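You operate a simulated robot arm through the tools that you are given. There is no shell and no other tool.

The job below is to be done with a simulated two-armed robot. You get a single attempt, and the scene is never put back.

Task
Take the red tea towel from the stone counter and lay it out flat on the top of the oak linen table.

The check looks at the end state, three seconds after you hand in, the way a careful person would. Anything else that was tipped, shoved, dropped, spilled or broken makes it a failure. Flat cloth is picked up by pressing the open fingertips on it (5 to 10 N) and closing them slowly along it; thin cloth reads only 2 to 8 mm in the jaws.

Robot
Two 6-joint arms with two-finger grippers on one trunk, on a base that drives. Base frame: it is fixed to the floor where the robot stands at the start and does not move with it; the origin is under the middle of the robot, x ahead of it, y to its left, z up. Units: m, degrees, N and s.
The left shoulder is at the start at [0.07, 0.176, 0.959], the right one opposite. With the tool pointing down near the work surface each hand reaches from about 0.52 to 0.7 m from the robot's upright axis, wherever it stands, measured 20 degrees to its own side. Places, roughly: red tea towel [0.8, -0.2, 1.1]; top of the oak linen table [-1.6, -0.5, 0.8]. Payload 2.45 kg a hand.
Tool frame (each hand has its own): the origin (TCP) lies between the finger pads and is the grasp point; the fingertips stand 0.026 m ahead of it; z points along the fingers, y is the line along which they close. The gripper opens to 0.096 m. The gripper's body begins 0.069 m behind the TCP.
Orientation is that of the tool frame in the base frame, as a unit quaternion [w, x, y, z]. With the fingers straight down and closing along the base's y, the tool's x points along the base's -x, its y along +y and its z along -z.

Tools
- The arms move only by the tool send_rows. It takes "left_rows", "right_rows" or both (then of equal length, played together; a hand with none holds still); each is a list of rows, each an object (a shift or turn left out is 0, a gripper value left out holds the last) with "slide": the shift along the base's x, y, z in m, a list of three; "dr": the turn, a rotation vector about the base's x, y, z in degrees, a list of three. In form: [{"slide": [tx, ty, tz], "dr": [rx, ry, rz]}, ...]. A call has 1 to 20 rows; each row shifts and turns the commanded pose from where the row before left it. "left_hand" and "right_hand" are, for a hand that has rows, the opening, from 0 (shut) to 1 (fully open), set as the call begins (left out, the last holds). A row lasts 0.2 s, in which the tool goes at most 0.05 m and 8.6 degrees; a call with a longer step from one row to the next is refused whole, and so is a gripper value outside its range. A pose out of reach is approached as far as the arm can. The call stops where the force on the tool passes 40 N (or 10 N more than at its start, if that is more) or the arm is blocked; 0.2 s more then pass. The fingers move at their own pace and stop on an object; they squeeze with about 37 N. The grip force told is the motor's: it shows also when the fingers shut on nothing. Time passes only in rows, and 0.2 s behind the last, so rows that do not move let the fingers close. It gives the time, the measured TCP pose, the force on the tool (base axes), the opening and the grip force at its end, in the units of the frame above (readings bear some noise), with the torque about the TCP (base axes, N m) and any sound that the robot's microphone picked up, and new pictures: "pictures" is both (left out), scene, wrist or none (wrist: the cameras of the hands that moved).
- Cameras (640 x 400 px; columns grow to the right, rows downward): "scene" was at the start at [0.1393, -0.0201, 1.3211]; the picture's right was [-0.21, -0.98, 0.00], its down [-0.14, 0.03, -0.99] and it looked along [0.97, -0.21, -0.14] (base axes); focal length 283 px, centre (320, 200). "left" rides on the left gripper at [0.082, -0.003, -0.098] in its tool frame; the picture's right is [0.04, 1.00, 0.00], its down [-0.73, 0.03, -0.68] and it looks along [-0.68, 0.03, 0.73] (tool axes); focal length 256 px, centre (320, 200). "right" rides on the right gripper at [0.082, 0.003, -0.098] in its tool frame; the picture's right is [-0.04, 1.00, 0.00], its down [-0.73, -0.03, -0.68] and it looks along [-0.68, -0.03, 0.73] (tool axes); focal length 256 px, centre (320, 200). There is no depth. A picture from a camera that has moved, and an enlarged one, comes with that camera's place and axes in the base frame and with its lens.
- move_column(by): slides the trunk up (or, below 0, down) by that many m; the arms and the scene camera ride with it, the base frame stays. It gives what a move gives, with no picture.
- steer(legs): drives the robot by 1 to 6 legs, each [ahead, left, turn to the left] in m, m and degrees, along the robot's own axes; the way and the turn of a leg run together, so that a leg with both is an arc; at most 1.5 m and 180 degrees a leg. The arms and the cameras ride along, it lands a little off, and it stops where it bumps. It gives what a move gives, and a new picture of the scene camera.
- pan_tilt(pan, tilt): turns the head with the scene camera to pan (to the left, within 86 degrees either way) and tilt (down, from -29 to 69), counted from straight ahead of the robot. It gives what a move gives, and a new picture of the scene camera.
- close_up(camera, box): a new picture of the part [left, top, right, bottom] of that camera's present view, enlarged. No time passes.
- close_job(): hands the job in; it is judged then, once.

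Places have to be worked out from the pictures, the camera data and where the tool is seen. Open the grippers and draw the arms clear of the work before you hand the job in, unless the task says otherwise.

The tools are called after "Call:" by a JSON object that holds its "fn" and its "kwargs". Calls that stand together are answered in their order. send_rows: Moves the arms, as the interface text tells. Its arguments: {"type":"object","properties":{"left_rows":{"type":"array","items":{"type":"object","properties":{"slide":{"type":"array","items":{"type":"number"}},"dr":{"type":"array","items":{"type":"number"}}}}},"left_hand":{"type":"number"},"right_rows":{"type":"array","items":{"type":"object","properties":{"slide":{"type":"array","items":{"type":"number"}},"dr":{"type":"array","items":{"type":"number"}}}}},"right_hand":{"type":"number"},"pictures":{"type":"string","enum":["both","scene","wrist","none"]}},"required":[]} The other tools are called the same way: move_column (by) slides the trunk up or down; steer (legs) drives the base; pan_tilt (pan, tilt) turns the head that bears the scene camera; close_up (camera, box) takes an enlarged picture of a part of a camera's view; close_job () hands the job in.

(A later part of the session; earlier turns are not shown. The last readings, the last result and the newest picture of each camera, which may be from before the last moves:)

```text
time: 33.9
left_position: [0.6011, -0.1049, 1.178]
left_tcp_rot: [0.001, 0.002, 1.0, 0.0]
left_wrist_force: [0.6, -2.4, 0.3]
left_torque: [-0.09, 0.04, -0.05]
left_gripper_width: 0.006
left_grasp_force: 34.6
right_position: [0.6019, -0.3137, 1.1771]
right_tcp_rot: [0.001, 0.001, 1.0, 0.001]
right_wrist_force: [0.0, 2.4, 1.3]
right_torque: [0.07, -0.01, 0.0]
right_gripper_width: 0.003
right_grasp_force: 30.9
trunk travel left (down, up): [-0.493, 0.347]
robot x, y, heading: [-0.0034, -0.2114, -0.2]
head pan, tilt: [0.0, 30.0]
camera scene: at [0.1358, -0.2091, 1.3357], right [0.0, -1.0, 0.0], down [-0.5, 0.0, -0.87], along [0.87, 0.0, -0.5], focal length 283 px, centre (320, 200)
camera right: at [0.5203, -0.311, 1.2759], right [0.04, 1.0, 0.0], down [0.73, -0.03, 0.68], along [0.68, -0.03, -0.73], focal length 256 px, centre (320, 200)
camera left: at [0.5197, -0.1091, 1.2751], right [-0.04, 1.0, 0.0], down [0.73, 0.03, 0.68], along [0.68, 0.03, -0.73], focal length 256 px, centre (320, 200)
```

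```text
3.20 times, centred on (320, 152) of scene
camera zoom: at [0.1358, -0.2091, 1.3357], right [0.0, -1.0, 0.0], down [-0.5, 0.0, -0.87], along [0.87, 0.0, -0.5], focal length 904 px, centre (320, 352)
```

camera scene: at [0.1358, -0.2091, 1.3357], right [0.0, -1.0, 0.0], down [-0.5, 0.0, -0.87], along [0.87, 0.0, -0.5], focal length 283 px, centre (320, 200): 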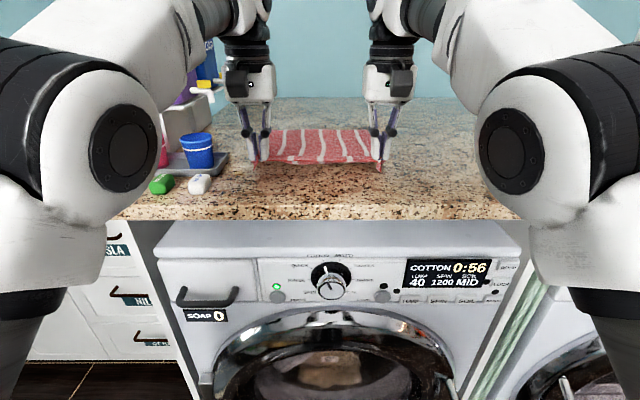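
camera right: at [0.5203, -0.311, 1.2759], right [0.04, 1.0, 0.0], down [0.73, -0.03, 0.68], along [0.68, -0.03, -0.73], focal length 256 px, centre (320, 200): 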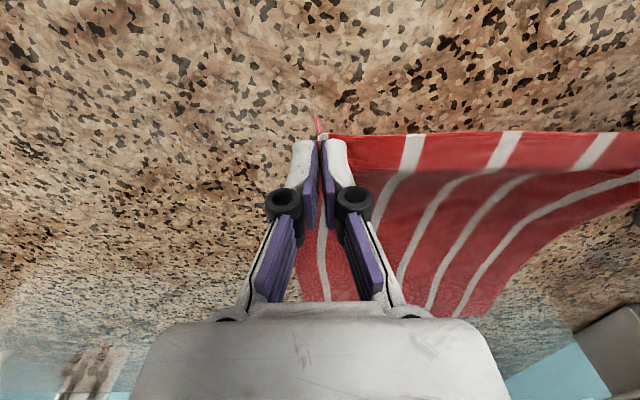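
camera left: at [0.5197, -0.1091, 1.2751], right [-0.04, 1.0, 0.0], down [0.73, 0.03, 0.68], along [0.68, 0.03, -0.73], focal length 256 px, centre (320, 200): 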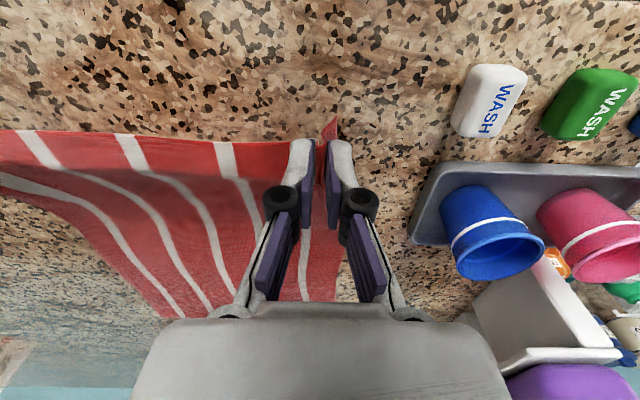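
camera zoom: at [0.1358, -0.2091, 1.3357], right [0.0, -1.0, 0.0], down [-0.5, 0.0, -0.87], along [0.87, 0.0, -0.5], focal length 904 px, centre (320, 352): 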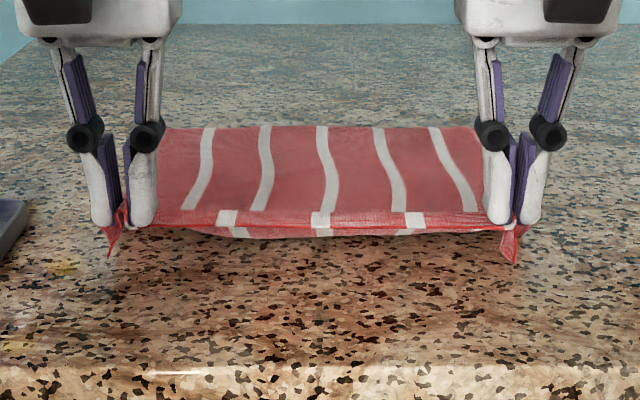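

The edge is held straight between the grippers with short corner flaps outside. I'll raise 12 cm more, back away 0.2 m so the cloth slides straight off, and recheck.

Call:
{"fn": "move_column", "kwargs": {"by": 0.12}}

Call:
{"fn": "steer", "kwargs": {"legs": [[-0.15, 0, 0]]}}

Call:
{"fn": "move_column", "kwargs": {"by": 0.15}}

Call:
{"fn": "steer", "kwargs": {"legs": [[-0.1, 0, 0]]}}

```text
time: 35.4
left_position: [0.6018, -0.1046, 1.298]
left_tcp_rot: [0.002, 0.002, 1.0, -0.001]
left_wrist_force: [0.2, -1.1, 0.5]
left_torque: [-0.01, 0.01, 0.02]
left_gripper_width: 0.0062
left_grasp_force: 34.3
right_position: [0.6032, -0.3153, 1.2973]
right_tcp_rot: [0.001, 0.001, 1.0, 0.0]
right_wrist_force: [0.5, 0.4, -0.1]
right_torque: [0.07, -0.01, -0.02]
right_gripper_width: 0.0038
right_grasp_force: 31.5
trunk travel left (down, up): [-0.613, 0.227]
robot x, y, heading: [-0.0017, -0.2084, -0.1]
head pan, tilt: [0.0, 30.0]
```

```text
time: 36.8
left_position: [0.4547, -0.1042, 1.2965]
left_tcp_rot: [0.001, 0.001, 1.0, 0.0]
left_wrist_force: [-1.2, -1.7, 0.0]
left_torque: [-0.07, 0.03, 0.0]
left_gripper_width: 0.0062
left_grasp_force: 34.5
right_position: [0.4541, -0.3136, 1.2974]
right_tcp_rot: [0.0, 0.002, 1.0, 0.001]
right_wrist_force: [-0.2, 2.9, -1.0]
right_torque: [0.17, 0.04, -0.1]
right_gripper_width: 0.0033
right_grasp_force: 29.1
trunk travel left (down, up): [-0.613, 0.227]
robot x, y, heading: [-0.1548, -0.2079, 0.0]
head pan, tilt: [0.0, 30.0]
camera scene: at [-0.0113, -0.2089, 1.4554], right [0.0, -1.0, 0.0], down [-0.5, 0.0, -0.87], along [0.87, 0.0, -0.5], focal length 283 px, centre (320, 200)
```

scene: 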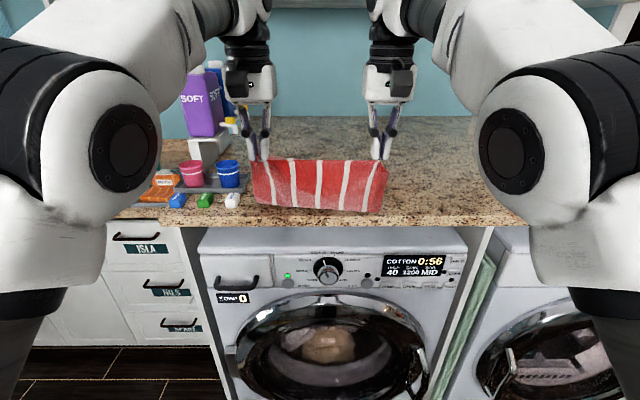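

```text
time: 38.5
left_position: [0.4522, -0.1045, 1.4465]
left_tcp_rot: [0.001, 0.002, 1.0, 0.001]
left_wrist_force: [0.1, -1.2, -1.0]
left_torque: [-0.02, -0.02, 0.01]
left_gripper_width: 0.0063
left_grasp_force: 34.3
right_position: [0.4538, -0.3138, 1.4483]
right_tcp_rot: [0.001, 0.001, 1.0, 0.0]
right_wrist_force: [-0.8, 1.1, 0.1]
right_torque: [0.07, 0.01, -0.06]
right_gripper_width: 0.0022
right_grasp_force: 34.5
trunk travel left (down, up): [-0.763, 0.077]
robot x, y, heading: [-0.1518, -0.2077, -0.3]
head pan, tilt: [0.0, 30.0]
```

```text
time: 39.6
left_position: [0.3576, -0.105, 1.4453]
left_tcp_rot: [0.0, 0.002, 1.0, 0.0]
left_wrist_force: [0.8, -0.7, 0.4]
left_torque: [-0.02, 0.05, 0.04]
left_gripper_width: 0.0058
left_grasp_force: 35.3
right_position: [0.3602, -0.3147, 1.4458]
right_tcp_rot: [0.0, 0.0, 1.0, -0.001]
right_wrist_force: [1.0, 1.4, -0.6]
right_torque: [0.04, 0.02, 0.02]
right_gripper_width: 0.0015
right_grasp_force: 30.1
trunk travel left (down, up): [-0.763, 0.077]
robot x, y, heading: [-0.2516, -0.208, -0.2]
head pan, tilt: [0.0, 30.0]
camera scene: at [-0.1065, -0.2087, 1.6051], right [0.0, -1.0, 0.0], down [-0.5, 0.0, -0.86], along [0.86, 0.0, -0.5], focal length 283 px, centre (320, 200)
```

scene: 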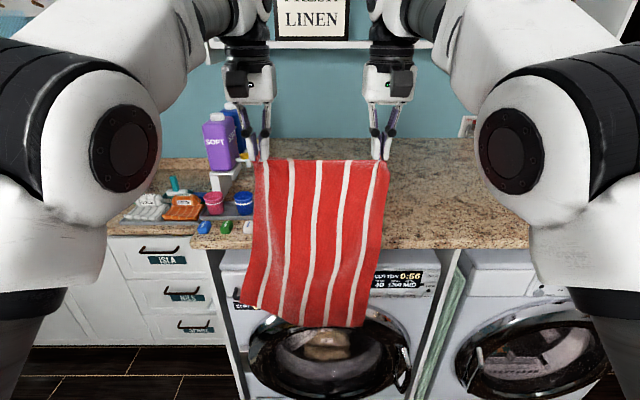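

The towel hangs cleanly from both hands, clear of the counter. I'll back off 0.12 m more and turn right (over open floor) toward the table in two stages.

Call:
{"fn": "steer", "kwargs": {"legs": [[-0.12, 0, 0], [0, 0, -90]]}}

Call:
{"fn": "steer", "kwargs": {"legs": [[0, 0, -90]]}}

```text
time: 44.7
left_position: [-0.2754, -0.8139, 1.4478]
left_tcp_rot: [0.001, 0.711, 0.703, 0.0]
left_wrist_force: [-1.3, 0.7, 0.3]
left_torque: [-0.02, -0.03, 0.0]
left_gripper_width: 0.0042
left_grasp_force: 38.5
right_position: [-0.4826, -0.8129, 1.4471]
right_tcp_rot: [0.001, 0.711, 0.703, 0.0]
right_wrist_force: [1.1, -0.6, 1.1]
right_torque: [0.01, 0.0, 0.04]
right_gripper_width: 0.0009
right_grasp_force: 29.7
trunk travel left (down, up): [-0.763, 0.077]
robot x, y, heading: [-0.3719, -0.2075, -90.5]
head pan, tilt: [0.0, 30.0]
camera scene: at [-0.3752, -0.3488, 1.6057], right [-1.0, 0.01, 0.0], down [0.01, 0.5, -0.87], along [-0.01, -0.87, -0.5], focal length 283 px, centre (320, 200)
```

scene: 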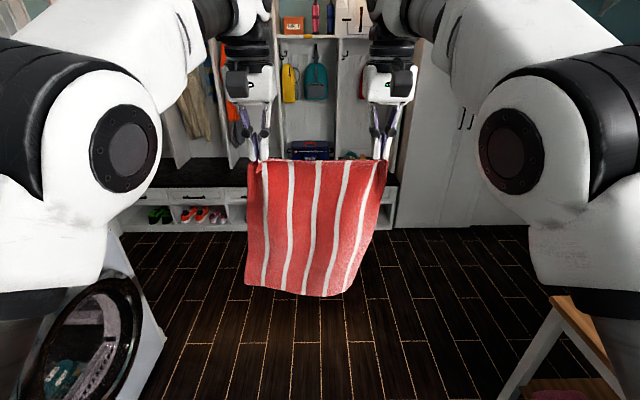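

```text
time: 49.0
left_position: [-0.9817, -0.2815, 1.4475]
left_tcp_rot: [0.0, 1.0, -0.027, -0.001]
left_wrist_force: [0.0, 0.4, 0.9]
left_torque: [-0.04, 0.0, 0.01]
left_gripper_width: 0.0029
left_grasp_force: 36.2
right_position: [-0.973, -0.0727, 1.4471]
right_tcp_rot: [0.0, 1.0, -0.026, 0.0]
right_wrist_force: [0.0, -1.3, -0.1]
right_torque: [0.0, 0.02, -0.02]
right_gripper_width: 0.0021
right_grasp_force: 34.9
trunk travel left (down, up): [-0.763, 0.077]
robot x, y, heading: [-0.3704, -0.2094, 177.1]
head pan, tilt: [0.0, 30.0]
camera scene: at [-0.5142, -0.2009, 1.6057], right [0.05, 1.0, 0.0], down [0.5, -0.03, -0.87], along [-0.86, 0.05, -0.5], focal length 283 px, centre (320, 200)
```

scene: 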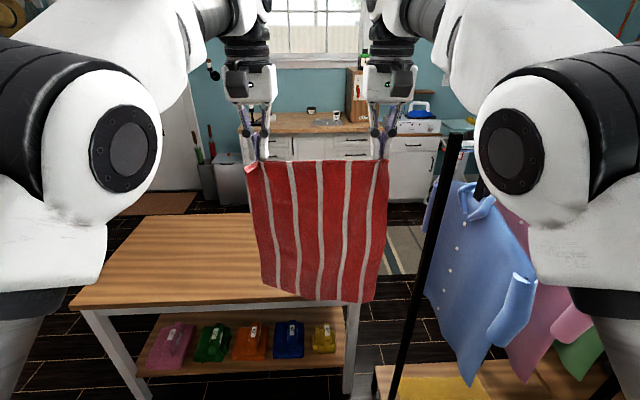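

The towel is still held and the table is in front, with a clothes rack to my right that I must keep clear of. Let me zoom in on the grips and the towel before strafing left (−y).

Call:
{"fn": "close_up", "kwargs": {"camera": "scene", "box": [220, 110, 420, 235]}}

Call:
{"fn": "close_up", "kwargs": {"camera": "right", "box": [160, 80, 480, 280]}}

Call:
{"fn": "close_up", "kwargs": {"camera": "left", "box": [160, 80, 480, 280]}}

Call:
{"fn": "close_up", "kwargs": {"camera": "scene", "box": [320, 120, 640, 400]}}

```text
3.20 times, centred on (320, 172) of scene
camera zoom: at [-0.5142, -0.2009, 1.6057], right [0.05, 1.0, 0.0], down [0.5, -0.03, -0.87], along [-0.86, 0.05, -0.5], focal length 904 px, centre (320, 288)
```

zoom: 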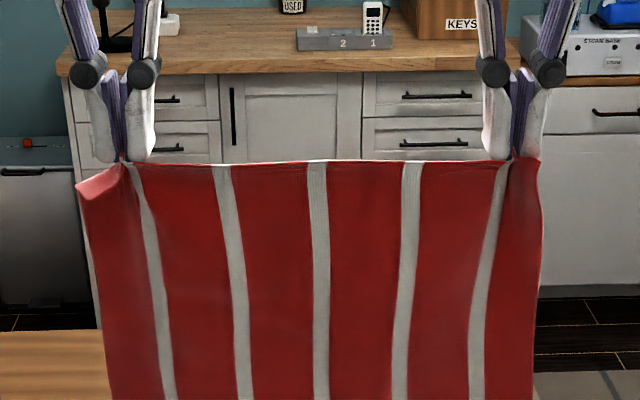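

```text
2.00 times, centred on (320, 180) of right
camera zoom: at [-0.8912, -0.0802, 1.5455], right [-0.09, -1.0, 0.0], down [-0.73, 0.07, 0.68], along [-0.68, 0.06, -0.73], focal length 512 px, centre (320, 240)
```

zoom: 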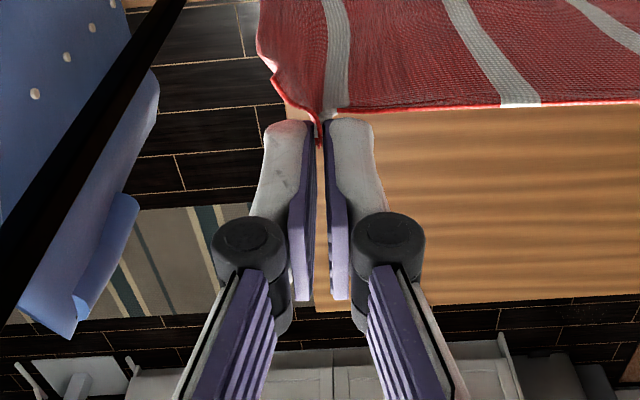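

```text
2.00 times, centred on (320, 180) of left
camera zoom: at [-0.899, -0.2842, 1.5445], right [-0.01, -1.0, 0.0], down [-0.73, 0.01, 0.68], along [-0.68, 0.01, -0.73], focal length 512 px, centre (320, 240)
```

zoom: 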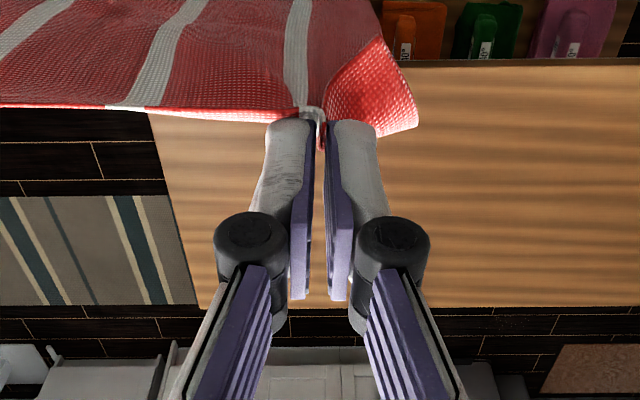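

```text
1.43 times, centred on (480, 260) of scene
camera zoom: at [-0.5142, -0.2009, 1.6057], right [0.05, 1.0, 0.0], down [0.5, -0.03, -0.87], along [-0.86, 0.05, -0.5], focal length 404 px, centre (91, 114)
```

zoom: 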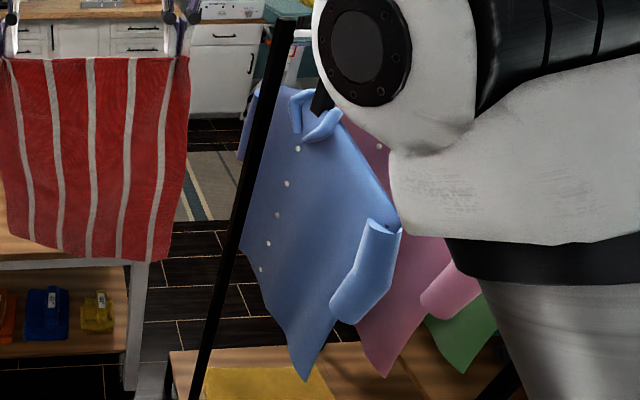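

The cloth is held right at the fingertips, so I'll move gently. A rack post stands near (−1.04, 0.10); the table top works out at x −1.82…−1.21, y −1.05…0.0, z ≈ 0.78. I'll ease the tension by bringing the hands 3 mm together each, then strafe left away from the rack to y ≈ −0.5.

Call:
{"fn": "send_rows", "kwargs": {"left_rows": [{"slide": [0, 0.0015, 0]}, {"slide": [0, 0.0015, 0]}, {}], "right_rows": [{"slide": [0, -0.0015, 0]}, {"slide": [0, -0.0015, 0]}, {}], "pictures": "none"}}

Call:
{"fn": "steer", "kwargs": {"legs": [[0, 0.3, 2.9]]}}

Call:
{"fn": "pan_tilt", "kwargs": {"pan": 0, "tilt": 60}}

```text
time: 49.9
left_position: [-0.9817, -0.2793, 1.4478]
left_tcp_rot: [0.0, 1.0, -0.026, -0.001]
left_wrist_force: [-0.5, -0.1, 1.6]
left_torque: [-0.03, 0.0, 0.01]
left_gripper_width: 0.0009
left_grasp_force: 33.3
right_position: [-0.9722, -0.0756, 1.4473]
right_tcp_rot: [0.0, 1.0, -0.025, 0.0]
right_wrist_force: [0.1, 0.4, -0.4]
right_torque: [-0.02, 0.0, -0.01]
right_gripper_width: 0.0013
right_grasp_force: 29.6
trunk travel left (down, up): [-0.763, 0.077]
robot x, y, heading: [-0.3711, -0.2065, 177.0]
head pan, tilt: [0.0, 30.0]
```

```text
time: 51.9
left_position: [-0.985, -0.5994, 1.4473]
left_tcp_rot: [0.001, 1.0, -0.004, 0.0]
left_wrist_force: [0.8, 1.6, -0.2]
left_torque: [0.0, 0.0, 0.01]
left_gripper_width: 0.0031
left_grasp_force: 35.8
right_position: [-0.9861, -0.3954, 1.4471]
right_tcp_rot: [0.001, 1.0, -0.002, -0.002]
right_wrist_force: [-0.2, 0.3, 0.1]
right_torque: [0.0, 0.0, -0.02]
right_gripper_width: 0.0017
right_grasp_force: 33.0
trunk travel left (down, up): [-0.763, 0.077]
robot x, y, heading: [-0.3799, -0.5021, 179.7]
head pan, tilt: [0.0, 30.0]
camera scene: at [-0.5228, -0.4995, 1.6057], right [0.01, 1.0, 0.0], down [0.5, 0.0, -0.87], along [-0.87, 0.0, -0.5], focal length 283 px, centre (320, 200)
```

scene: 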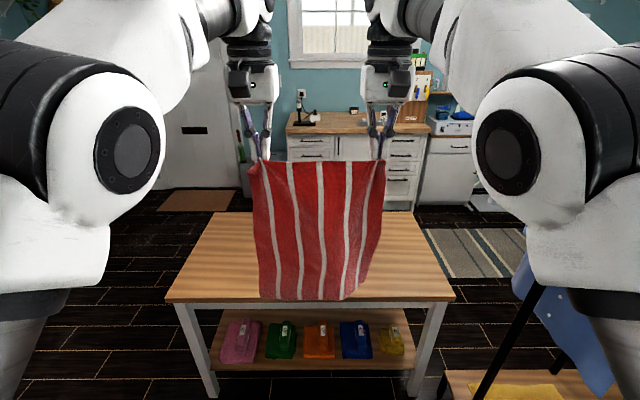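

```text
time: 52.8
left_position: [-0.987, -0.6014, 1.4481]
left_tcp_rot: [-0.001, 1.0, -0.002, -0.001]
left_wrist_force: [-0.3, -0.9, -1.1]
left_torque: [0.0, 0.06, 0.01]
left_gripper_width: 0.0031
left_grasp_force: 36.5
right_position: [-0.9864, -0.3979, 1.4475]
right_tcp_rot: [0.001, 1.0, -0.002, -0.002]
right_wrist_force: [-0.2, -0.2, 0.3]
right_torque: [0.0, 0.0, 0.03]
right_gripper_width: 0.0019
right_grasp_force: 31.2
trunk travel left (down, up): [-0.763, 0.077]
robot x, y, heading: [-0.3782, -0.5028, 179.4]
head pan, tilt: [0.0, 60.0]
camera scene: at [-0.4989, -0.5023, 1.5637], right [0.0, 1.0, 0.0], down [0.87, 0.0, -0.5], along [-0.5, 0.0, -0.87], focal length 283 px, centre (320, 200)
```

scene: 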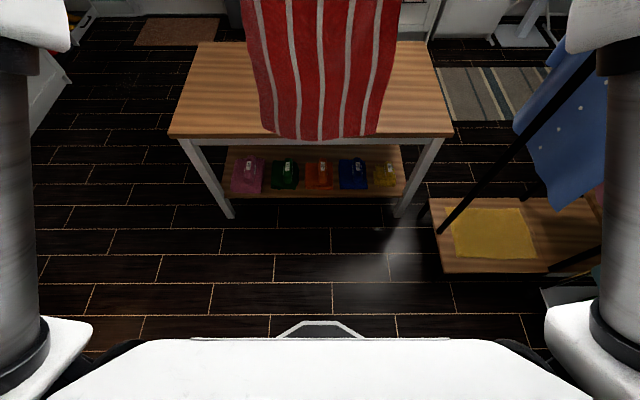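

The table spans x −1.82…−1.215, y −1.05…0, and my base front seems ~0.3 m ahead of the axis, so I can stand at about x = −0.88. I'll drive there diagonally, shifting to y ≈ −0.6 for more clearance from the rack; the towel bottom at z ≈ 1.03 clears the table top.

Call:
{"fn": "steer", "kwargs": {"legs": [[0.45, 0.1, 0]]}}

Call:
{"fn": "pan_tilt", "kwargs": {"pan": 0, "tilt": 40}}

```text
time: 55.6
left_position: [-1.4371, -0.6969, 1.4482]
left_tcp_rot: [0.0, 1.0, -0.003, -0.001]
left_wrist_force: [0.5, -0.1, -1.2]
left_torque: [0.0, 0.0, -0.01]
left_gripper_width: 0.0034
left_grasp_force: 31.4
right_position: [-1.4383, -0.494, 1.4482]
right_tcp_rot: [0.0, 1.0, -0.003, -0.003]
right_wrist_force: [0.1, -1.6, -0.8]
right_torque: [-0.03, 0.01, 0.01]
right_gripper_width: 0.0015
right_grasp_force: 30.8
trunk travel left (down, up): [-0.763, 0.077]
robot x, y, heading: [-0.8315, -0.5994, 179.7]
head pan, tilt: [0.0, 60.0]
camera scene: at [-0.9512, -0.5979, 1.5638], right [0.01, 1.0, 0.0], down [0.87, -0.01, -0.5], along [-0.5, 0.0, -0.87], focal length 283 px, centre (320, 200)
```

scene: 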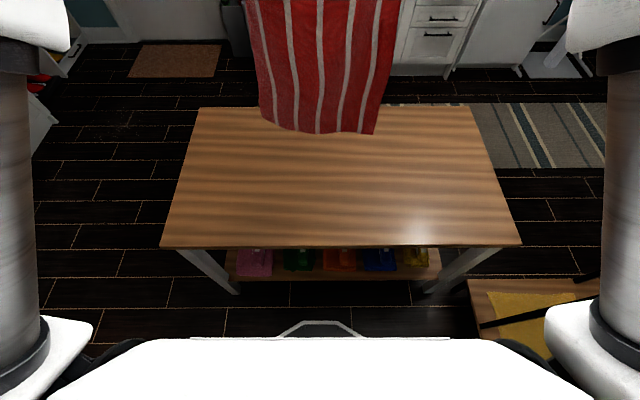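

```text
time: 56.4
left_position: [-1.4413, -0.6975, 1.4466]
left_tcp_rot: [0.0, 1.0, -0.003, -0.001]
left_wrist_force: [-0.8, 1.5, -0.5]
left_torque: [0.02, -0.03, 0.01]
left_gripper_width: 0.0032
left_grasp_force: 36.3
right_position: [-1.4409, -0.4937, 1.4471]
right_tcp_rot: [0.0, 1.0, -0.002, -0.001]
right_wrist_force: [0.4, -0.1, -0.2]
right_torque: [-0.02, 0.0, -0.02]
right_gripper_width: 0.0014
right_grasp_force: 31.0
trunk travel left (down, up): [-0.763, 0.077]
robot x, y, heading: [-0.8317, -0.599, 179.9]
head pan, tilt: [0.0, 40.0]
camera scene: at [-0.9723, -0.5984, 1.5902], right [0.01, 1.0, 0.0], down [0.64, 0.0, -0.77], along [-0.77, 0.01, -0.64], focal length 283 px, centre (320, 200)
```

scene: 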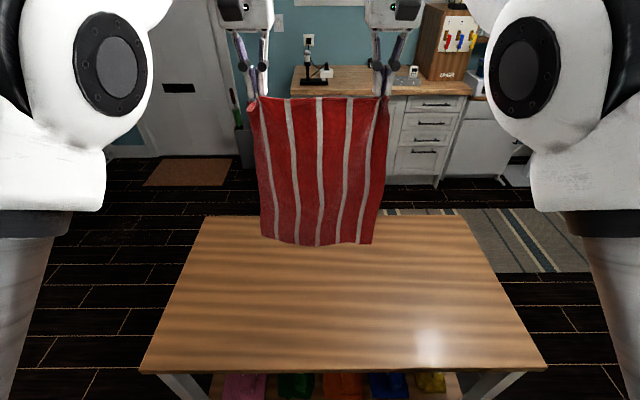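

The towel is above the table now; refined table extent is x −1.84…−1.25. I'll gently pitch both hands forward (fingers toward −x and down) while lowering and extending, to gain reach.

Call:
{"fn": "send_rows", "kwargs": {"left_rows": [{"slide": [-0.008, 0, -0.012], "dr": [0, 3, 0]}, {"slide": [-0.008, 0, -0.012], "dr": [0, 3, 0]}, {"slide": [-0.008, 0, -0.012], "dr": [0, 3, 0]}, {"slide": [-0.008, 0, -0.012], "dr": [0, 3, 0]}, {"slide": [-0.008, 0, -0.012], "dr": [0, 3, 0]}, {"slide": [-0.008, 0, -0.012], "dr": [0, 3, 0]}, {"slide": [-0.008, 0, -0.012], "dr": [0, 3, 0]}, {"slide": [-0.008, 0, -0.012], "dr": [0, 3, 0]}, {"slide": [-0.008, 0, -0.012], "dr": [0, 3, 0]}, {"slide": [-0.008, 0, -0.012], "dr": [0, 3, 0]}, {}], "right_rows": [{"slide": [-0.008, 0, -0.012], "dr": [0, 3, 0]}, {"slide": [-0.008, 0, -0.012], "dr": [0, 3, 0]}, {"slide": [-0.008, 0, -0.012], "dr": [0, 3, 0]}, {"slide": [-0.008, 0, -0.012], "dr": [0, 3, 0]}, {"slide": [-0.008, 0, -0.012], "dr": [0, 3, 0]}, {"slide": [-0.008, 0, -0.012], "dr": [0, 3, 0]}, {"slide": [-0.008, 0, -0.012], "dr": [0, 3, 0]}, {"slide": [-0.008, 0, -0.012], "dr": [0, 3, 0]}, {"slide": [-0.008, 0, -0.012], "dr": [0, 3, 0]}, {"slide": [-0.008, 0, -0.012], "dr": [0, 3, 0]}, {}], "pictures": "scene"}}

```text
time: 58.8
left_position: [-1.5197, -0.6978, 1.3276]
left_tcp_rot: [0.002, 0.965, -0.003, -0.261]
left_wrist_force: [0.5, -0.1, 0.0]
left_torque: [-0.01, 0.01, -0.01]
left_gripper_width: 0.0032
left_grasp_force: 31.5
right_position: [-1.5181, -0.4926, 1.328]
right_tcp_rot: [0.001, 0.965, -0.003, -0.261]
right_wrist_force: [0.7, -0.4, 0.4]
right_torque: [-0.02, 0.02, -0.01]
right_gripper_width: 0.0014
right_grasp_force: 30.3
trunk travel left (down, up): [-0.763, 0.077]
robot x, y, heading: [-0.835, -0.5992, 179.6]
head pan, tilt: [0.0, 40.0]
camera scene: at [-0.971, -0.5984, 1.5904], right [0.01, 1.0, 0.0], down [0.64, 0.0, -0.77], along [-0.77, 0.01, -0.64], focal length 283 px, centre (320, 200)
```

scene: 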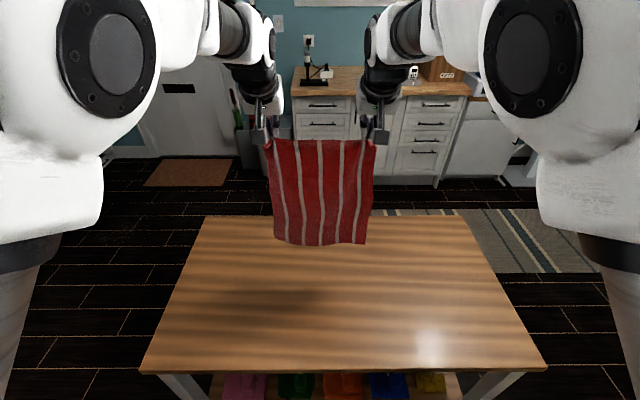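

Hands pitched 30° and the cloth hangs steadily. I continue to 45° pitch, extending to x ≈ −1.62 and lowering to z ≈ 1.26.

Call:
{"fn": "send_rows", "kwargs": {"left_rows": [{"slide": [-0.013, 0, -0.008], "dr": [0, 2, 0]}, {"slide": [-0.013, 0, -0.008], "dr": [0, 2, 0]}, {"slide": [-0.013, 0, -0.008], "dr": [0, 2, 0]}, {"slide": [-0.013, 0, -0.008], "dr": [0, 2, 0]}, {"slide": [-0.013, 0, -0.008], "dr": [0, 2, 0]}, {"slide": [-0.013, 0, -0.008], "dr": [0, 2, 0]}, {"slide": [-0.013, 0, -0.008], "dr": [0, 2, 0]}, {"slide": [-0.013, 0, -0.008], "dr": [0, 1, 0]}, {}, {}], "right_rows": [{"slide": [-0.013, 0, -0.008], "dr": [0, 2, 0]}, {"slide": [-0.013, 0, -0.008], "dr": [0, 2, 0]}, {"slide": [-0.013, 0, -0.008], "dr": [0, 2, 0]}, {"slide": [-0.013, 0, -0.008], "dr": [0, 2, 0]}, {"slide": [-0.013, 0, -0.008], "dr": [0, 2, 0]}, {"slide": [-0.013, 0, -0.008], "dr": [0, 2, 0]}, {"slide": [-0.013, 0, -0.008], "dr": [0, 2, 0]}, {"slide": [-0.013, 0, -0.008], "dr": [0, 1, 0]}, {}, {}], "pictures": "scene"}}

```text
time: 61.0
left_position: [-1.6236, -0.6982, 1.2627]
left_tcp_rot: [0.002, 0.923, -0.003, -0.384]
left_wrist_force: [-1.5, -0.3, -0.8]
left_torque: [0.01, -0.02, 0.0]
left_gripper_width: 0.0033
left_grasp_force: 35.1
right_position: [-1.6229, -0.493, 1.2651]
right_tcp_rot: [0.001, 0.924, -0.003, -0.383]
right_wrist_force: [0.1, 0.2, -0.4]
right_torque: [-0.02, 0.0, 0.01]
right_gripper_width: 0.0018
right_grasp_force: 31.1
trunk travel left (down, up): [-0.763, 0.077]
robot x, y, heading: [-0.8296, -0.6005, 179.4]
head pan, tilt: [0.0, 40.0]
camera scene: at [-0.9708, -0.5984, 1.5905], right [0.01, 1.0, 0.0], down [0.64, 0.0, -0.77], along [-0.77, 0.01, -0.64], focal length 283 px, centre (320, 200)
```

scene: 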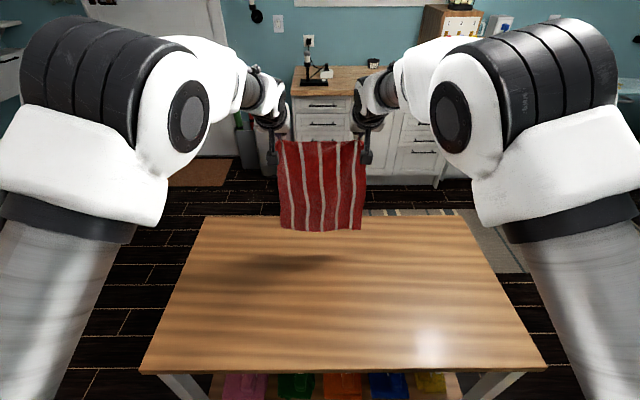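

Reach is fine so far (0.79 m from the axis); the cloth bottom is at about z 0.88. I extend another 8 cm toward the far side.

Call:
{"fn": "send_rows", "kwargs": {"left_rows": [{"slide": [-0.012, 0, -0.006]}, {"slide": [-0.012, 0, -0.006]}, {"slide": [-0.012, 0, -0.006]}, {"slide": [-0.012, 0, -0.006]}, {"slide": [-0.012, 0, -0.006]}, {"slide": [-0.012, 0, -0.006]}, {"slide": [-0.008, 0, 0]}, {}, {}], "right_rows": [{"slide": [-0.012, 0, -0.006]}, {"slide": [-0.012, 0, -0.006]}, {"slide": [-0.012, 0, -0.006]}, {"slide": [-0.012, 0, -0.006]}, {"slide": [-0.012, 0, -0.006]}, {"slide": [-0.012, 0, -0.006]}, {"slide": [-0.008, 0, 0]}, {}, {}], "pictures": "scene"}}

```text
time: 63.0
left_position: [-1.7024, -0.6977, 1.2281]
left_tcp_rot: [0.001, 0.923, -0.004, -0.384]
left_wrist_force: [0.2, -0.7, 0.9]
left_torque: [0.06, -0.08, -0.08]
left_gripper_width: 0.0003
left_grasp_force: 28.1
right_position: [-1.706, -0.4936, 1.2286]
right_tcp_rot: [0.002, 0.924, -0.002, -0.383]
right_wrist_force: [0.0, 0.7, -0.5]
right_torque: [-0.02, -0.01, 0.01]
right_gripper_width: 0.0012
right_grasp_force: 31.5
trunk travel left (down, up): [-0.763, 0.077]
robot x, y, heading: [-0.8369, -0.5999, 179.6]
head pan, tilt: [0.0, 40.0]
camera scene: at [-0.9714, -0.5983, 1.5904], right [0.01, 1.0, 0.0], down [0.64, 0.0, -0.77], along [-0.77, 0.01, -0.64], focal length 283 px, centre (320, 200)
```

scene: 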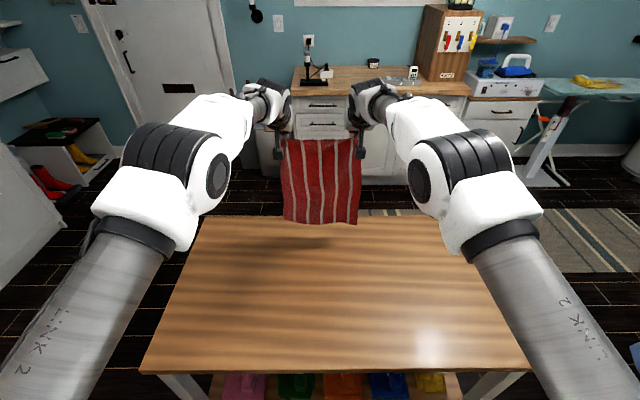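

The left jaw read nearly closed, so I check both grips and the bottom edge up close.

Call:
{"fn": "close_up", "kwargs": {"camera": "scene", "box": [240, 110, 400, 240]}}

Call:
{"fn": "close_up", "kwargs": {"camera": "left", "box": [160, 40, 480, 240]}}

Call:
{"fn": "close_up", "kwargs": {"camera": "right", "box": [160, 40, 480, 240]}}

```text
3.08 times, centred on (320, 175) of scene
camera zoom: at [-0.9714, -0.5983, 1.5904], right [0.01, 1.0, 0.0], down [0.64, 0.0, -0.77], along [-0.77, 0.01, -0.64], focal length 870 px, centre (320, 277)
```

zoom: 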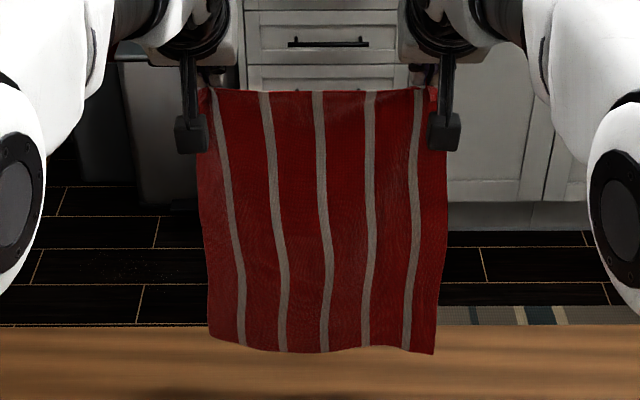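

```text
2.00 times, centred on (320, 140) of left
camera zoom: at [-1.575, -0.696, 1.2382], right [0.02, -1.0, -0.02], down [-0.04, -0.02, 1.0], along [-1.0, -0.02, -0.04], focal length 512 px, centre (320, 320)
```

zoom: 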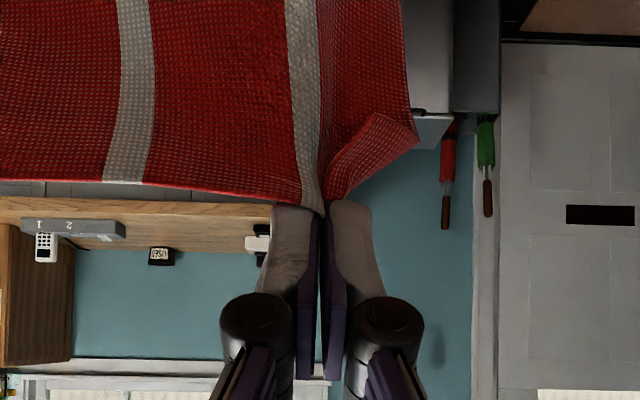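

```text
2.00 times, centred on (320, 140) of right
camera zoom: at [-1.5784, -0.4972, 1.2391], right [-0.03, -1.0, 0.03], down [-0.04, 0.03, 1.0], along [-1.0, 0.03, -0.04], focal length 512 px, centre (320, 320)
```

zoom: 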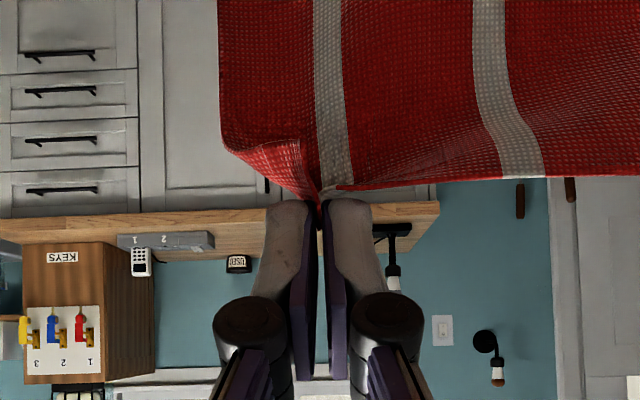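

The grips are small but stable, with short corner flaps outside them. The bottom edge hangs at x ≈ −1.72, y −0.72…−0.45, z ≈ 0.84–0.87. I lower with the trunk 6 cm so the bottom edge nearly meets the table.

Call:
{"fn": "move_column", "kwargs": {"by": -0.06}}

Call:
{"fn": "pan_tilt", "kwargs": {"pan": 0, "tilt": 40}}

Call:
{"fn": "close_up", "kwargs": {"camera": "scene", "box": [220, 110, 420, 250]}}

```text
time: 64.0
left_position: [-1.7019, -0.6986, 1.1683]
left_tcp_rot: [0.001, 0.923, -0.004, -0.385]
left_wrist_force: [0.6, 0.0, -1.0]
left_torque: [-0.03, 0.0, -0.03]
left_gripper_width: 0.0032
left_grasp_force: 36.7
right_position: [-1.7044, -0.4941, 1.1672]
right_tcp_rot: [0.002, 0.923, -0.002, -0.384]
right_wrist_force: [0.1, -1.0, 0.1]
right_torque: [0.0, 0.0, -0.01]
right_gripper_width: 0.0016
right_grasp_force: 31.8
trunk travel left (down, up): [-0.703, 0.137]
robot x, y, heading: [-0.8365, -0.5984, 179.5]
head pan, tilt: [0.0, 40.0]
```

```text
time: 64.6
left_position: [-1.7032, -0.6977, 1.168]
left_tcp_rot: [0.0, 0.923, -0.004, -0.384]
left_wrist_force: [2.0, -0.6, 0.0]
left_torque: [0.01, 0.01, -0.03]
left_gripper_width: 0.0008
left_grasp_force: 31.6
right_position: [-1.7052, -0.4936, 1.1679]
right_tcp_rot: [0.002, 0.924, -0.003, -0.383]
right_wrist_force: [0.0, 0.3, -0.3]
right_torque: [-0.02, 0.0, 0.01]
right_gripper_width: 0.0015
right_grasp_force: 31.2
trunk travel left (down, up): [-0.703, 0.137]
robot x, y, heading: [-0.836, -0.597, 179.6]
head pan, tilt: [0.0, 40.0]
camera scene: at [-0.9712, -0.5983, 1.5304], right [0.01, 1.0, 0.0], down [0.64, 0.0, -0.77], along [-0.77, 0.01, -0.64], focal length 283 px, centre (320, 200)
```

scene: 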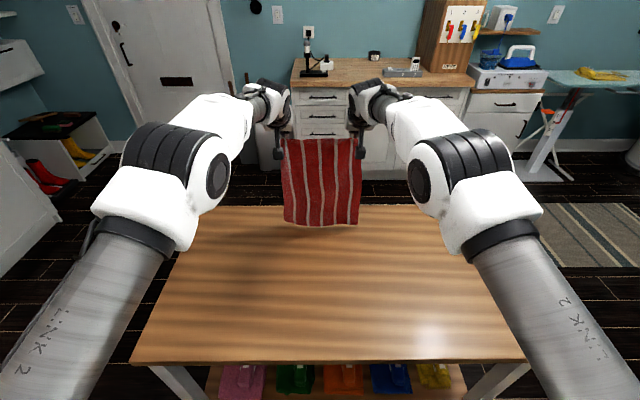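

```text
2.86 times, centred on (320, 180) of scene
camera zoom: at [-0.9712, -0.5983, 1.5304], right [0.01, 1.0, 0.0], down [0.64, 0.0, -0.77], along [-0.77, 0.01, -0.64], focal length 807 px, centre (320, 257)
```

zoom: 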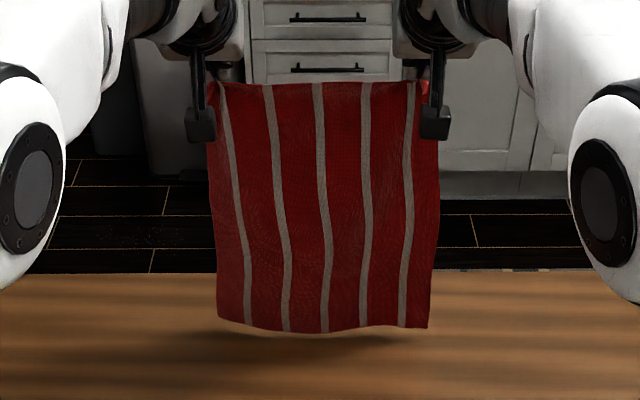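

The bottom edge is about 1 cm above the table at x ≈ −1.72. Now I start laying: hands move back toward me and down together so the cloth settles from its far edge.

Call:
{"fn": "send_rows", "kwargs": {"left_rows": [{"slide": [0.004, 0, -0.012]}, {"slide": [0.006, 0, -0.012]}, {"slide": [0.01, 0, -0.01]}, {"slide": [0.012, 0, -0.01]}, {"slide": [0.012, 0, -0.01]}, {"slide": [0.012, 0, -0.01]}, {"slide": [0.012, 0, -0.01]}, {"slide": [0.012, 0, -0.01]}, {}, {}], "right_rows": [{"slide": [0.004, 0, -0.012]}, {"slide": [0.006, 0, -0.012]}, {"slide": [0.01, 0, -0.01]}, {"slide": [0.012, 0, -0.01]}, {"slide": [0.012, 0, -0.01]}, {"slide": [0.012, 0, -0.01]}, {"slide": [0.012, 0, -0.01]}, {"slide": [0.012, 0, -0.01]}, {}, {}], "pictures": "scene"}}

Call:
{"fn": "close_up", "kwargs": {"camera": "scene", "box": [220, 130, 420, 270]}}

```text
time: 66.8
left_position: [-1.6216, -0.6971, 1.0851]
left_tcp_rot: [0.002, 0.923, -0.003, -0.384]
left_wrist_force: [-0.1, 0.6, -1.9]
left_torque: [0.01, -0.03, 0.04]
left_gripper_width: 0.0001
left_grasp_force: 28.6
right_position: [-1.6254, -0.4929, 1.0849]
right_tcp_rot: [0.001, 0.924, -0.003, -0.383]
right_wrist_force: [-0.3, -0.1, 0.3]
right_torque: [0.01, -0.03, -0.03]
right_gripper_width: 0.0018
right_grasp_force: 31.3
trunk travel left (down, up): [-0.703, 0.137]
robot x, y, heading: [-0.833, -0.6011, 179.6]
head pan, tilt: [0.0, 40.0]
camera scene: at [-0.9713, -0.5984, 1.5304], right [0.01, 1.0, 0.0], down [0.64, 0.0, -0.77], along [-0.77, 0.01, -0.64], focal length 283 px, centre (320, 200)
```

scene: 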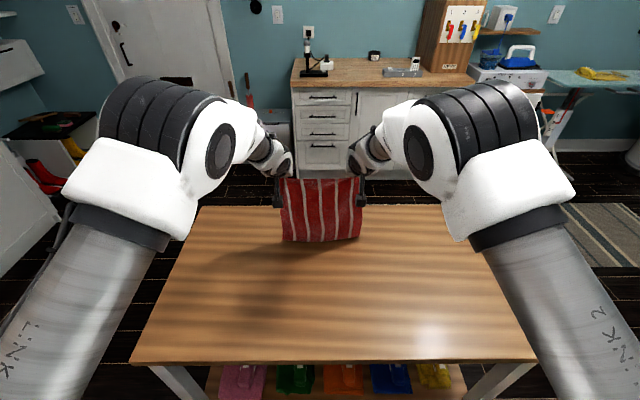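

```text
2.86 times, centred on (320, 200) of scene
camera zoom: at [-0.9713, -0.5984, 1.5304], right [0.01, 1.0, 0.0], down [0.64, 0.0, -0.77], along [-0.77, 0.01, -0.64], focal length 807 px, centre (320, 200)
```

zoom: 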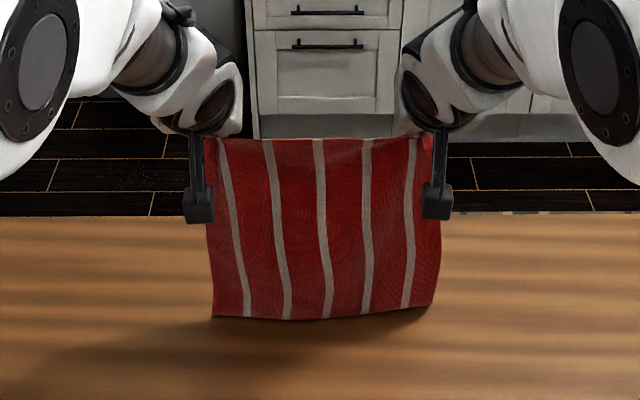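

The far part is settling behind the hanging portion, nothing folded in front. I continue back and down another 10 cm.

Call:
{"fn": "send_rows", "kwargs": {"left_rows": [{"slide": [0.012, 0, -0.01]}, {"slide": [0.012, 0, -0.01]}, {"slide": [0.012, 0, -0.01]}, {"slide": [0.012, 0, -0.01]}, {"slide": [0.012, 0, -0.01]}, {"slide": [0.012, 0, -0.01]}, {"slide": [0.012, 0, -0.01]}, {"slide": [0.012, 0, -0.01]}, {"slide": [0.012, 0, -0.01]}, {"slide": [0.012, 0, -0.01]}, {}], "right_rows": [{"slide": [0.012, 0, -0.01]}, {"slide": [0.012, 0, -0.01]}, {"slide": [0.012, 0, -0.01]}, {"slide": [0.012, 0, -0.01]}, {"slide": [0.012, 0, -0.01]}, {"slide": [0.012, 0, -0.01]}, {"slide": [0.012, 0, -0.01]}, {"slide": [0.012, 0, -0.01]}, {"slide": [0.012, 0, -0.01]}, {"slide": [0.012, 0, -0.01]}, {}], "pictures": "scene"}}

Call:
{"fn": "close_up", "kwargs": {"camera": "scene", "box": [200, 150, 440, 300]}}

```text
time: 69.2
left_position: [-1.5576, -0.685, 0.9921]
left_tcp_rot: [0.005, 0.924, -0.002, -0.382]
left_wrist_force: [-0.6, -1.2, 0.7]
left_torque: [0.0, 0.03, 0.01]
left_gripper_width: 0.0012
left_grasp_force: 33.5
left hand out of reach, approached as far as the arm can: row 3, 4, 7, 8, 9, 10
right_position: [-1.5383, -0.4874, 1.005]
right_tcp_rot: [-0.016, 0.938, -0.01, -0.346]
right_wrist_force: [-0.7, 0.7, 0.0]
right_torque: [-0.02, 0.05, -0.01]
right_gripper_width: 0.0015
right_grasp_force: 30.9
right hand out of reach, approached as far as the arm can: row 3, 4, 6, 7, 8, 9
trunk travel left (down, up): [-0.703, 0.137]
robot x, y, heading: [-0.8336, -0.5976, 179.7]
head pan, tilt: [0.0, 40.0]
camera scene: at [-0.9712, -0.5983, 1.5304], right [0.01, 1.0, 0.0], down [0.64, 0.0, -0.77], along [-0.77, 0.01, -0.64], focal length 283 px, centre (320, 200)
```

scene: 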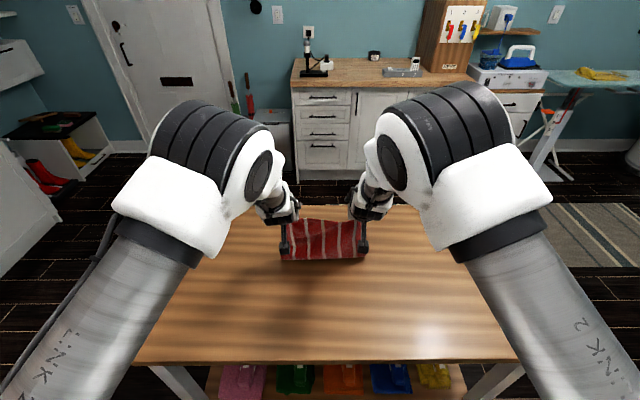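

```text
2.67 times, centred on (320, 225) of scene
camera zoom: at [-0.9712, -0.5983, 1.5304], right [0.01, 1.0, 0.0], down [0.64, 0.0, -0.77], along [-0.77, 0.01, -0.64], focal length 754 px, centre (320, 133)
```

zoom: 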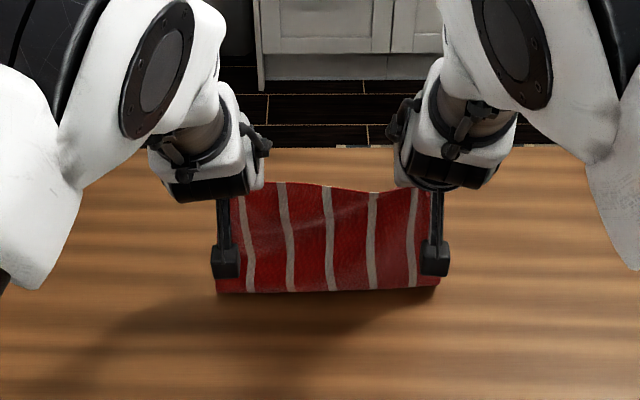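

The arms hit their inner limit at this height, so I'll raise the hands relative to the trunk, lower the trunk instead, and do the remaining pull-back by driving the base backward in small steps.

Call:
{"fn": "send_rows", "kwargs": {"left_rows": [{"slide": [0, -0.002, 0.015]}, {"slide": [0, -0.002, 0.015]}, {"slide": [0, -0.002, 0.015]}, {"slide": [0, -0.002, 0.015]}, {"slide": [0, 0, 0.015]}, {}], "right_rows": [{"slide": [-0.004, 0, 0.013]}, {"slide": [-0.004, 0, 0.013]}, {"slide": [-0.004, 0, 0.013]}, {"slide": [-0.004, 0, 0.013]}, {"slide": [-0.003, 0, 0.012]}, {}], "pictures": "none"}}

Call:
{"fn": "move_column", "kwargs": {"by": -0.11}}

Call:
{"fn": "steer", "kwargs": {"legs": [[-0.05, 0, 0]]}}

Call:
{"fn": "close_up", "kwargs": {"camera": "scene", "box": [200, 150, 440, 300]}}

```text
time: 70.6
left_position: [-1.5596, -0.7002, 1.0594]
left_tcp_rot: [0.001, 0.927, 0.009, -0.376]
left_wrist_force: [-0.2, 6.3, -0.4]
left_torque: [0.11, 0.01, -0.05]
left_gripper_width: 0.0019
left_grasp_force: 32.7
right_position: [-1.5555, -0.4865, 1.054]
right_tcp_rot: [-0.018, 0.938, -0.012, -0.346]
right_wrist_force: [-0.5, -6.0, -1.3]
right_torque: [-0.18, -0.02, 0.04]
right_gripper_width: 0.0016
right_grasp_force: 31.3
right hand out of reach, approached as far as the arm can: row 4, 5
trunk travel left (down, up): [-0.703, 0.137]
robot x, y, heading: [-0.8363, -0.599, 179.6]
head pan, tilt: [0.0, 40.0]
```

```text
time: 72.0
left_position: [-1.561, -0.7021, 0.9556]
left_tcp_rot: [0.0, 0.925, 0.009, -0.379]
left_wrist_force: [0.2, 7.9, 0.4]
left_torque: [0.2, 0.0, -0.04]
left_gripper_width: 0.0023
left_grasp_force: 31.5
right_position: [-1.5563, -0.4854, 0.9462]
right_tcp_rot: [-0.017, 0.937, -0.012, -0.349]
right_wrist_force: [-0.4, -7.1, 0.5]
right_torque: [-0.22, 0.03, 0.02]
right_gripper_width: 0.0017
right_grasp_force: 31.5
trunk travel left (down, up): [-0.593, 0.247]
robot x, y, heading: [-0.834, -0.598, 179.4]
head pan, tilt: [0.0, 40.0]
```

```text
time: 73.0
left_position: [-1.5138, -0.7035, 0.9548]
left_tcp_rot: [0.0, 0.925, 0.011, -0.38]
left_wrist_force: [0.3, 8.1, -0.2]
left_torque: [0.2, -0.02, -0.06]
left_gripper_width: 0.0013
left_grasp_force: 31.8
right_position: [-1.5086, -0.4866, 0.9464]
right_tcp_rot: [-0.018, 0.937, -0.011, -0.348]
right_wrist_force: [-0.2, -9.3, 0.1]
right_torque: [-0.22, 0.05, 0.06]
right_gripper_width: 0.0016
right_grasp_force: 31.0
trunk travel left (down, up): [-0.593, 0.247]
robot x, y, heading: [-0.7857, -0.6011, 179.7]
head pan, tilt: [0.0, 40.0]
camera scene: at [-0.9228, -0.5987, 1.4202], right [0.01, 1.0, 0.0], down [0.64, 0.0, -0.77], along [-0.77, 0.0, -0.64], focal length 283 px, centre (320, 200)
```

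scene: 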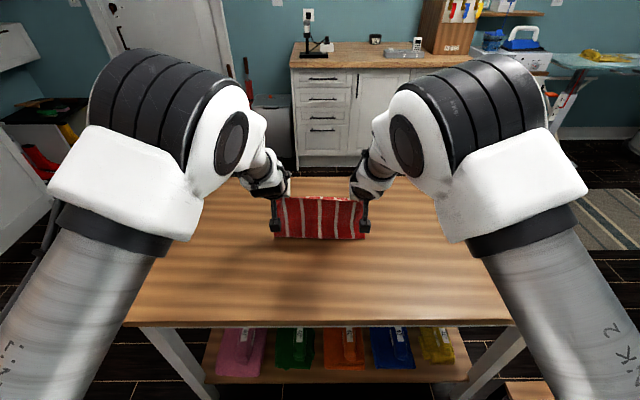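

```text
2.67 times, centred on (320, 225) of scene
camera zoom: at [-0.9228, -0.5987, 1.4202], right [0.01, 1.0, 0.0], down [0.64, 0.0, -0.77], along [-0.77, 0.0, -0.64], focal length 754 px, centre (320, 133)
```

zoom: 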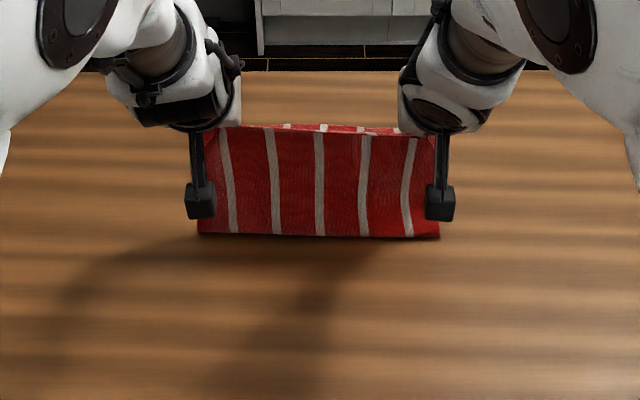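

Side tension rose to ~8 N because the hands drifted apart; I bring them 5 mm together each. The far edge rests at x ≈ −1.72 as planned; then I back up and lower further.

Call:
{"fn": "send_rows", "kwargs": {"left_rows": [{"slide": [0, 0.0025, 0]}, {"slide": [0, 0.0025, 0]}, {}], "right_rows": [{"slide": [0, -0.0025, 0.004]}, {"slide": [0, -0.0025, 0.004]}, {}], "pictures": "none"}}

Call:
{"fn": "steer", "kwargs": {"legs": [[-0.05, 0, 0]]}}

Call:
{"fn": "move_column", "kwargs": {"by": -0.05}}

Call:
{"fn": "close_up", "kwargs": {"camera": "scene", "box": [200, 150, 440, 300]}}

```text
time: 73.8
left_position: [-1.513, -0.703, 0.9557]
left_tcp_rot: [-0.001, 0.925, 0.018, -0.38]
left_wrist_force: [-0.1, 7.4, -0.4]
left_torque: [0.18, -0.04, -0.04]
left_gripper_width: 0.0012
left_grasp_force: 31.1
right_position: [-1.5077, -0.4873, 0.9511]
right_tcp_rot: [-0.015, 0.939, -0.016, -0.344]
right_wrist_force: [0.2, -6.6, -0.6]
right_torque: [-0.13, 0.01, 0.07]
right_gripper_width: 0.0015
right_grasp_force: 30.8
trunk travel left (down, up): [-0.593, 0.247]
robot x, y, heading: [-0.7863, -0.6033, 179.7]
head pan, tilt: [0.0, 40.0]
```

```text
time: 74.7
left_position: [-1.4643, -0.7036, 0.9558]
left_tcp_rot: [-0.003, 0.925, 0.015, -0.379]
left_wrist_force: [0.7, 6.5, 0.3]
left_torque: [0.16, 0.02, -0.01]
left_gripper_width: 0.0008
left_grasp_force: 28.1
right_position: [-1.4577, -0.4884, 0.9527]
right_tcp_rot: [-0.016, 0.938, -0.017, -0.347]
right_wrist_force: [0.5, -6.5, 0.0]
right_torque: [-0.19, -0.01, 0.0]
right_gripper_width: 0.0016
right_grasp_force: 31.2
trunk travel left (down, up): [-0.593, 0.247]
robot x, y, heading: [-0.7361, -0.5991, 179.4]
head pan, tilt: [0.0, 40.0]
camera scene: at [-0.873, -0.599, 1.4202], right [0.01, 1.0, 0.0], down [0.64, 0.0, -0.77], along [-0.77, 0.0, -0.64], focal length 283 px, centre (320, 200)
```

scene: 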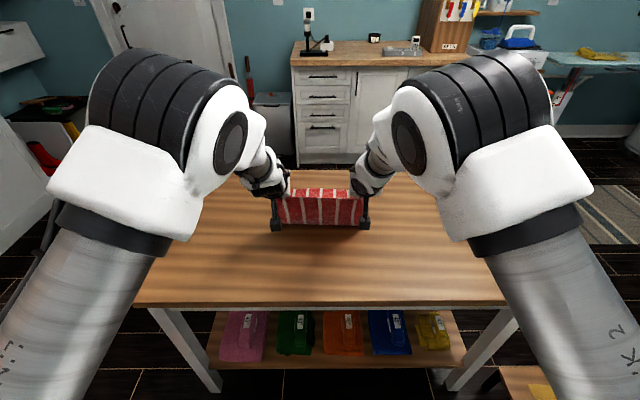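

```text
time: 75.6
left_position: [-1.4638, -0.7051, 0.9055]
left_tcp_rot: [-0.002, 0.925, 0.018, -0.379]
left_wrist_force: [0.5, 8.6, -0.2]
left_torque: [0.21, -0.02, -0.07]
left_gripper_width: 0.0017
left_grasp_force: 30.2
right_position: [-1.459, -0.4868, 0.9034]
right_tcp_rot: [-0.015, 0.938, -0.018, -0.347]
right_wrist_force: [-0.3, -8.4, -0.1]
right_torque: [-0.22, 0.01, 0.07]
right_gripper_width: 0.0015
right_grasp_force: 31.6
trunk travel left (down, up): [-0.543, 0.297]
robot x, y, heading: [-0.7361, -0.6, 179.9]
head pan, tilt: [0.0, 40.0]
```

```text
2.67 times, centred on (320, 225) of scene
camera zoom: at [-0.8729, -0.599, 1.3703], right [0.01, 1.0, 0.0], down [0.64, 0.0, -0.77], along [-0.77, 0.0, -0.64], focal length 754 px, centre (320, 133)
```

zoom: 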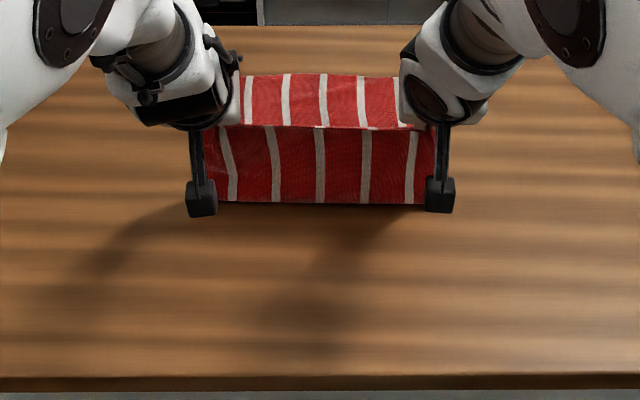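

The hands are slightly off their commanded poses because those lie inside the reachable zone. I shift the commands outward ~5 cm (the tools should barely move) so the pose becomes exact and the side tension relaxes.

Call:
{"fn": "send_rows", "kwargs": {"left_rows": [{"slide": [-0.012, 0.001, 0]}, {"slide": [-0.012, 0.001, 0]}, {"slide": [-0.012, 0.001, 0]}, {"slide": [-0.012, 0, 0]}, {}], "right_rows": [{"slide": [-0.012, 0, 0.001]}, {"slide": [-0.012, 0, 0.001]}, {"slide": [-0.012, 0, 0.001]}, {"slide": [-0.012, 0, 0.001]}, {}], "pictures": "none"}}

```text
time: 76.8
left_position: [-1.4843, -0.7026, 0.9079]
left_tcp_rot: [0.0, 0.924, 0.017, -0.382]
left_wrist_force: [-1.2, 11.5, -1.0]
left_torque: [0.27, 0.02, -0.09]
left_gripper_width: 0.001
left_grasp_force: 28.6
left hand out of reach, approached as far as the arm can: row 1, 2, 3, 4
right_position: [-1.5057, -0.4863, 0.9089]
right_tcp_rot: [-0.016, 0.938, -0.018, -0.347]
right_wrist_force: [0.9, -9.7, 0.0]
right_torque: [-0.27, -0.03, 0.06]
right_gripper_width: 0.0016
right_grasp_force: 31.1
trunk travel left (down, up): [-0.543, 0.297]
robot x, y, heading: [-0.7381, -0.601, 179.8]
head pan, tilt: [0.0, 40.0]
```

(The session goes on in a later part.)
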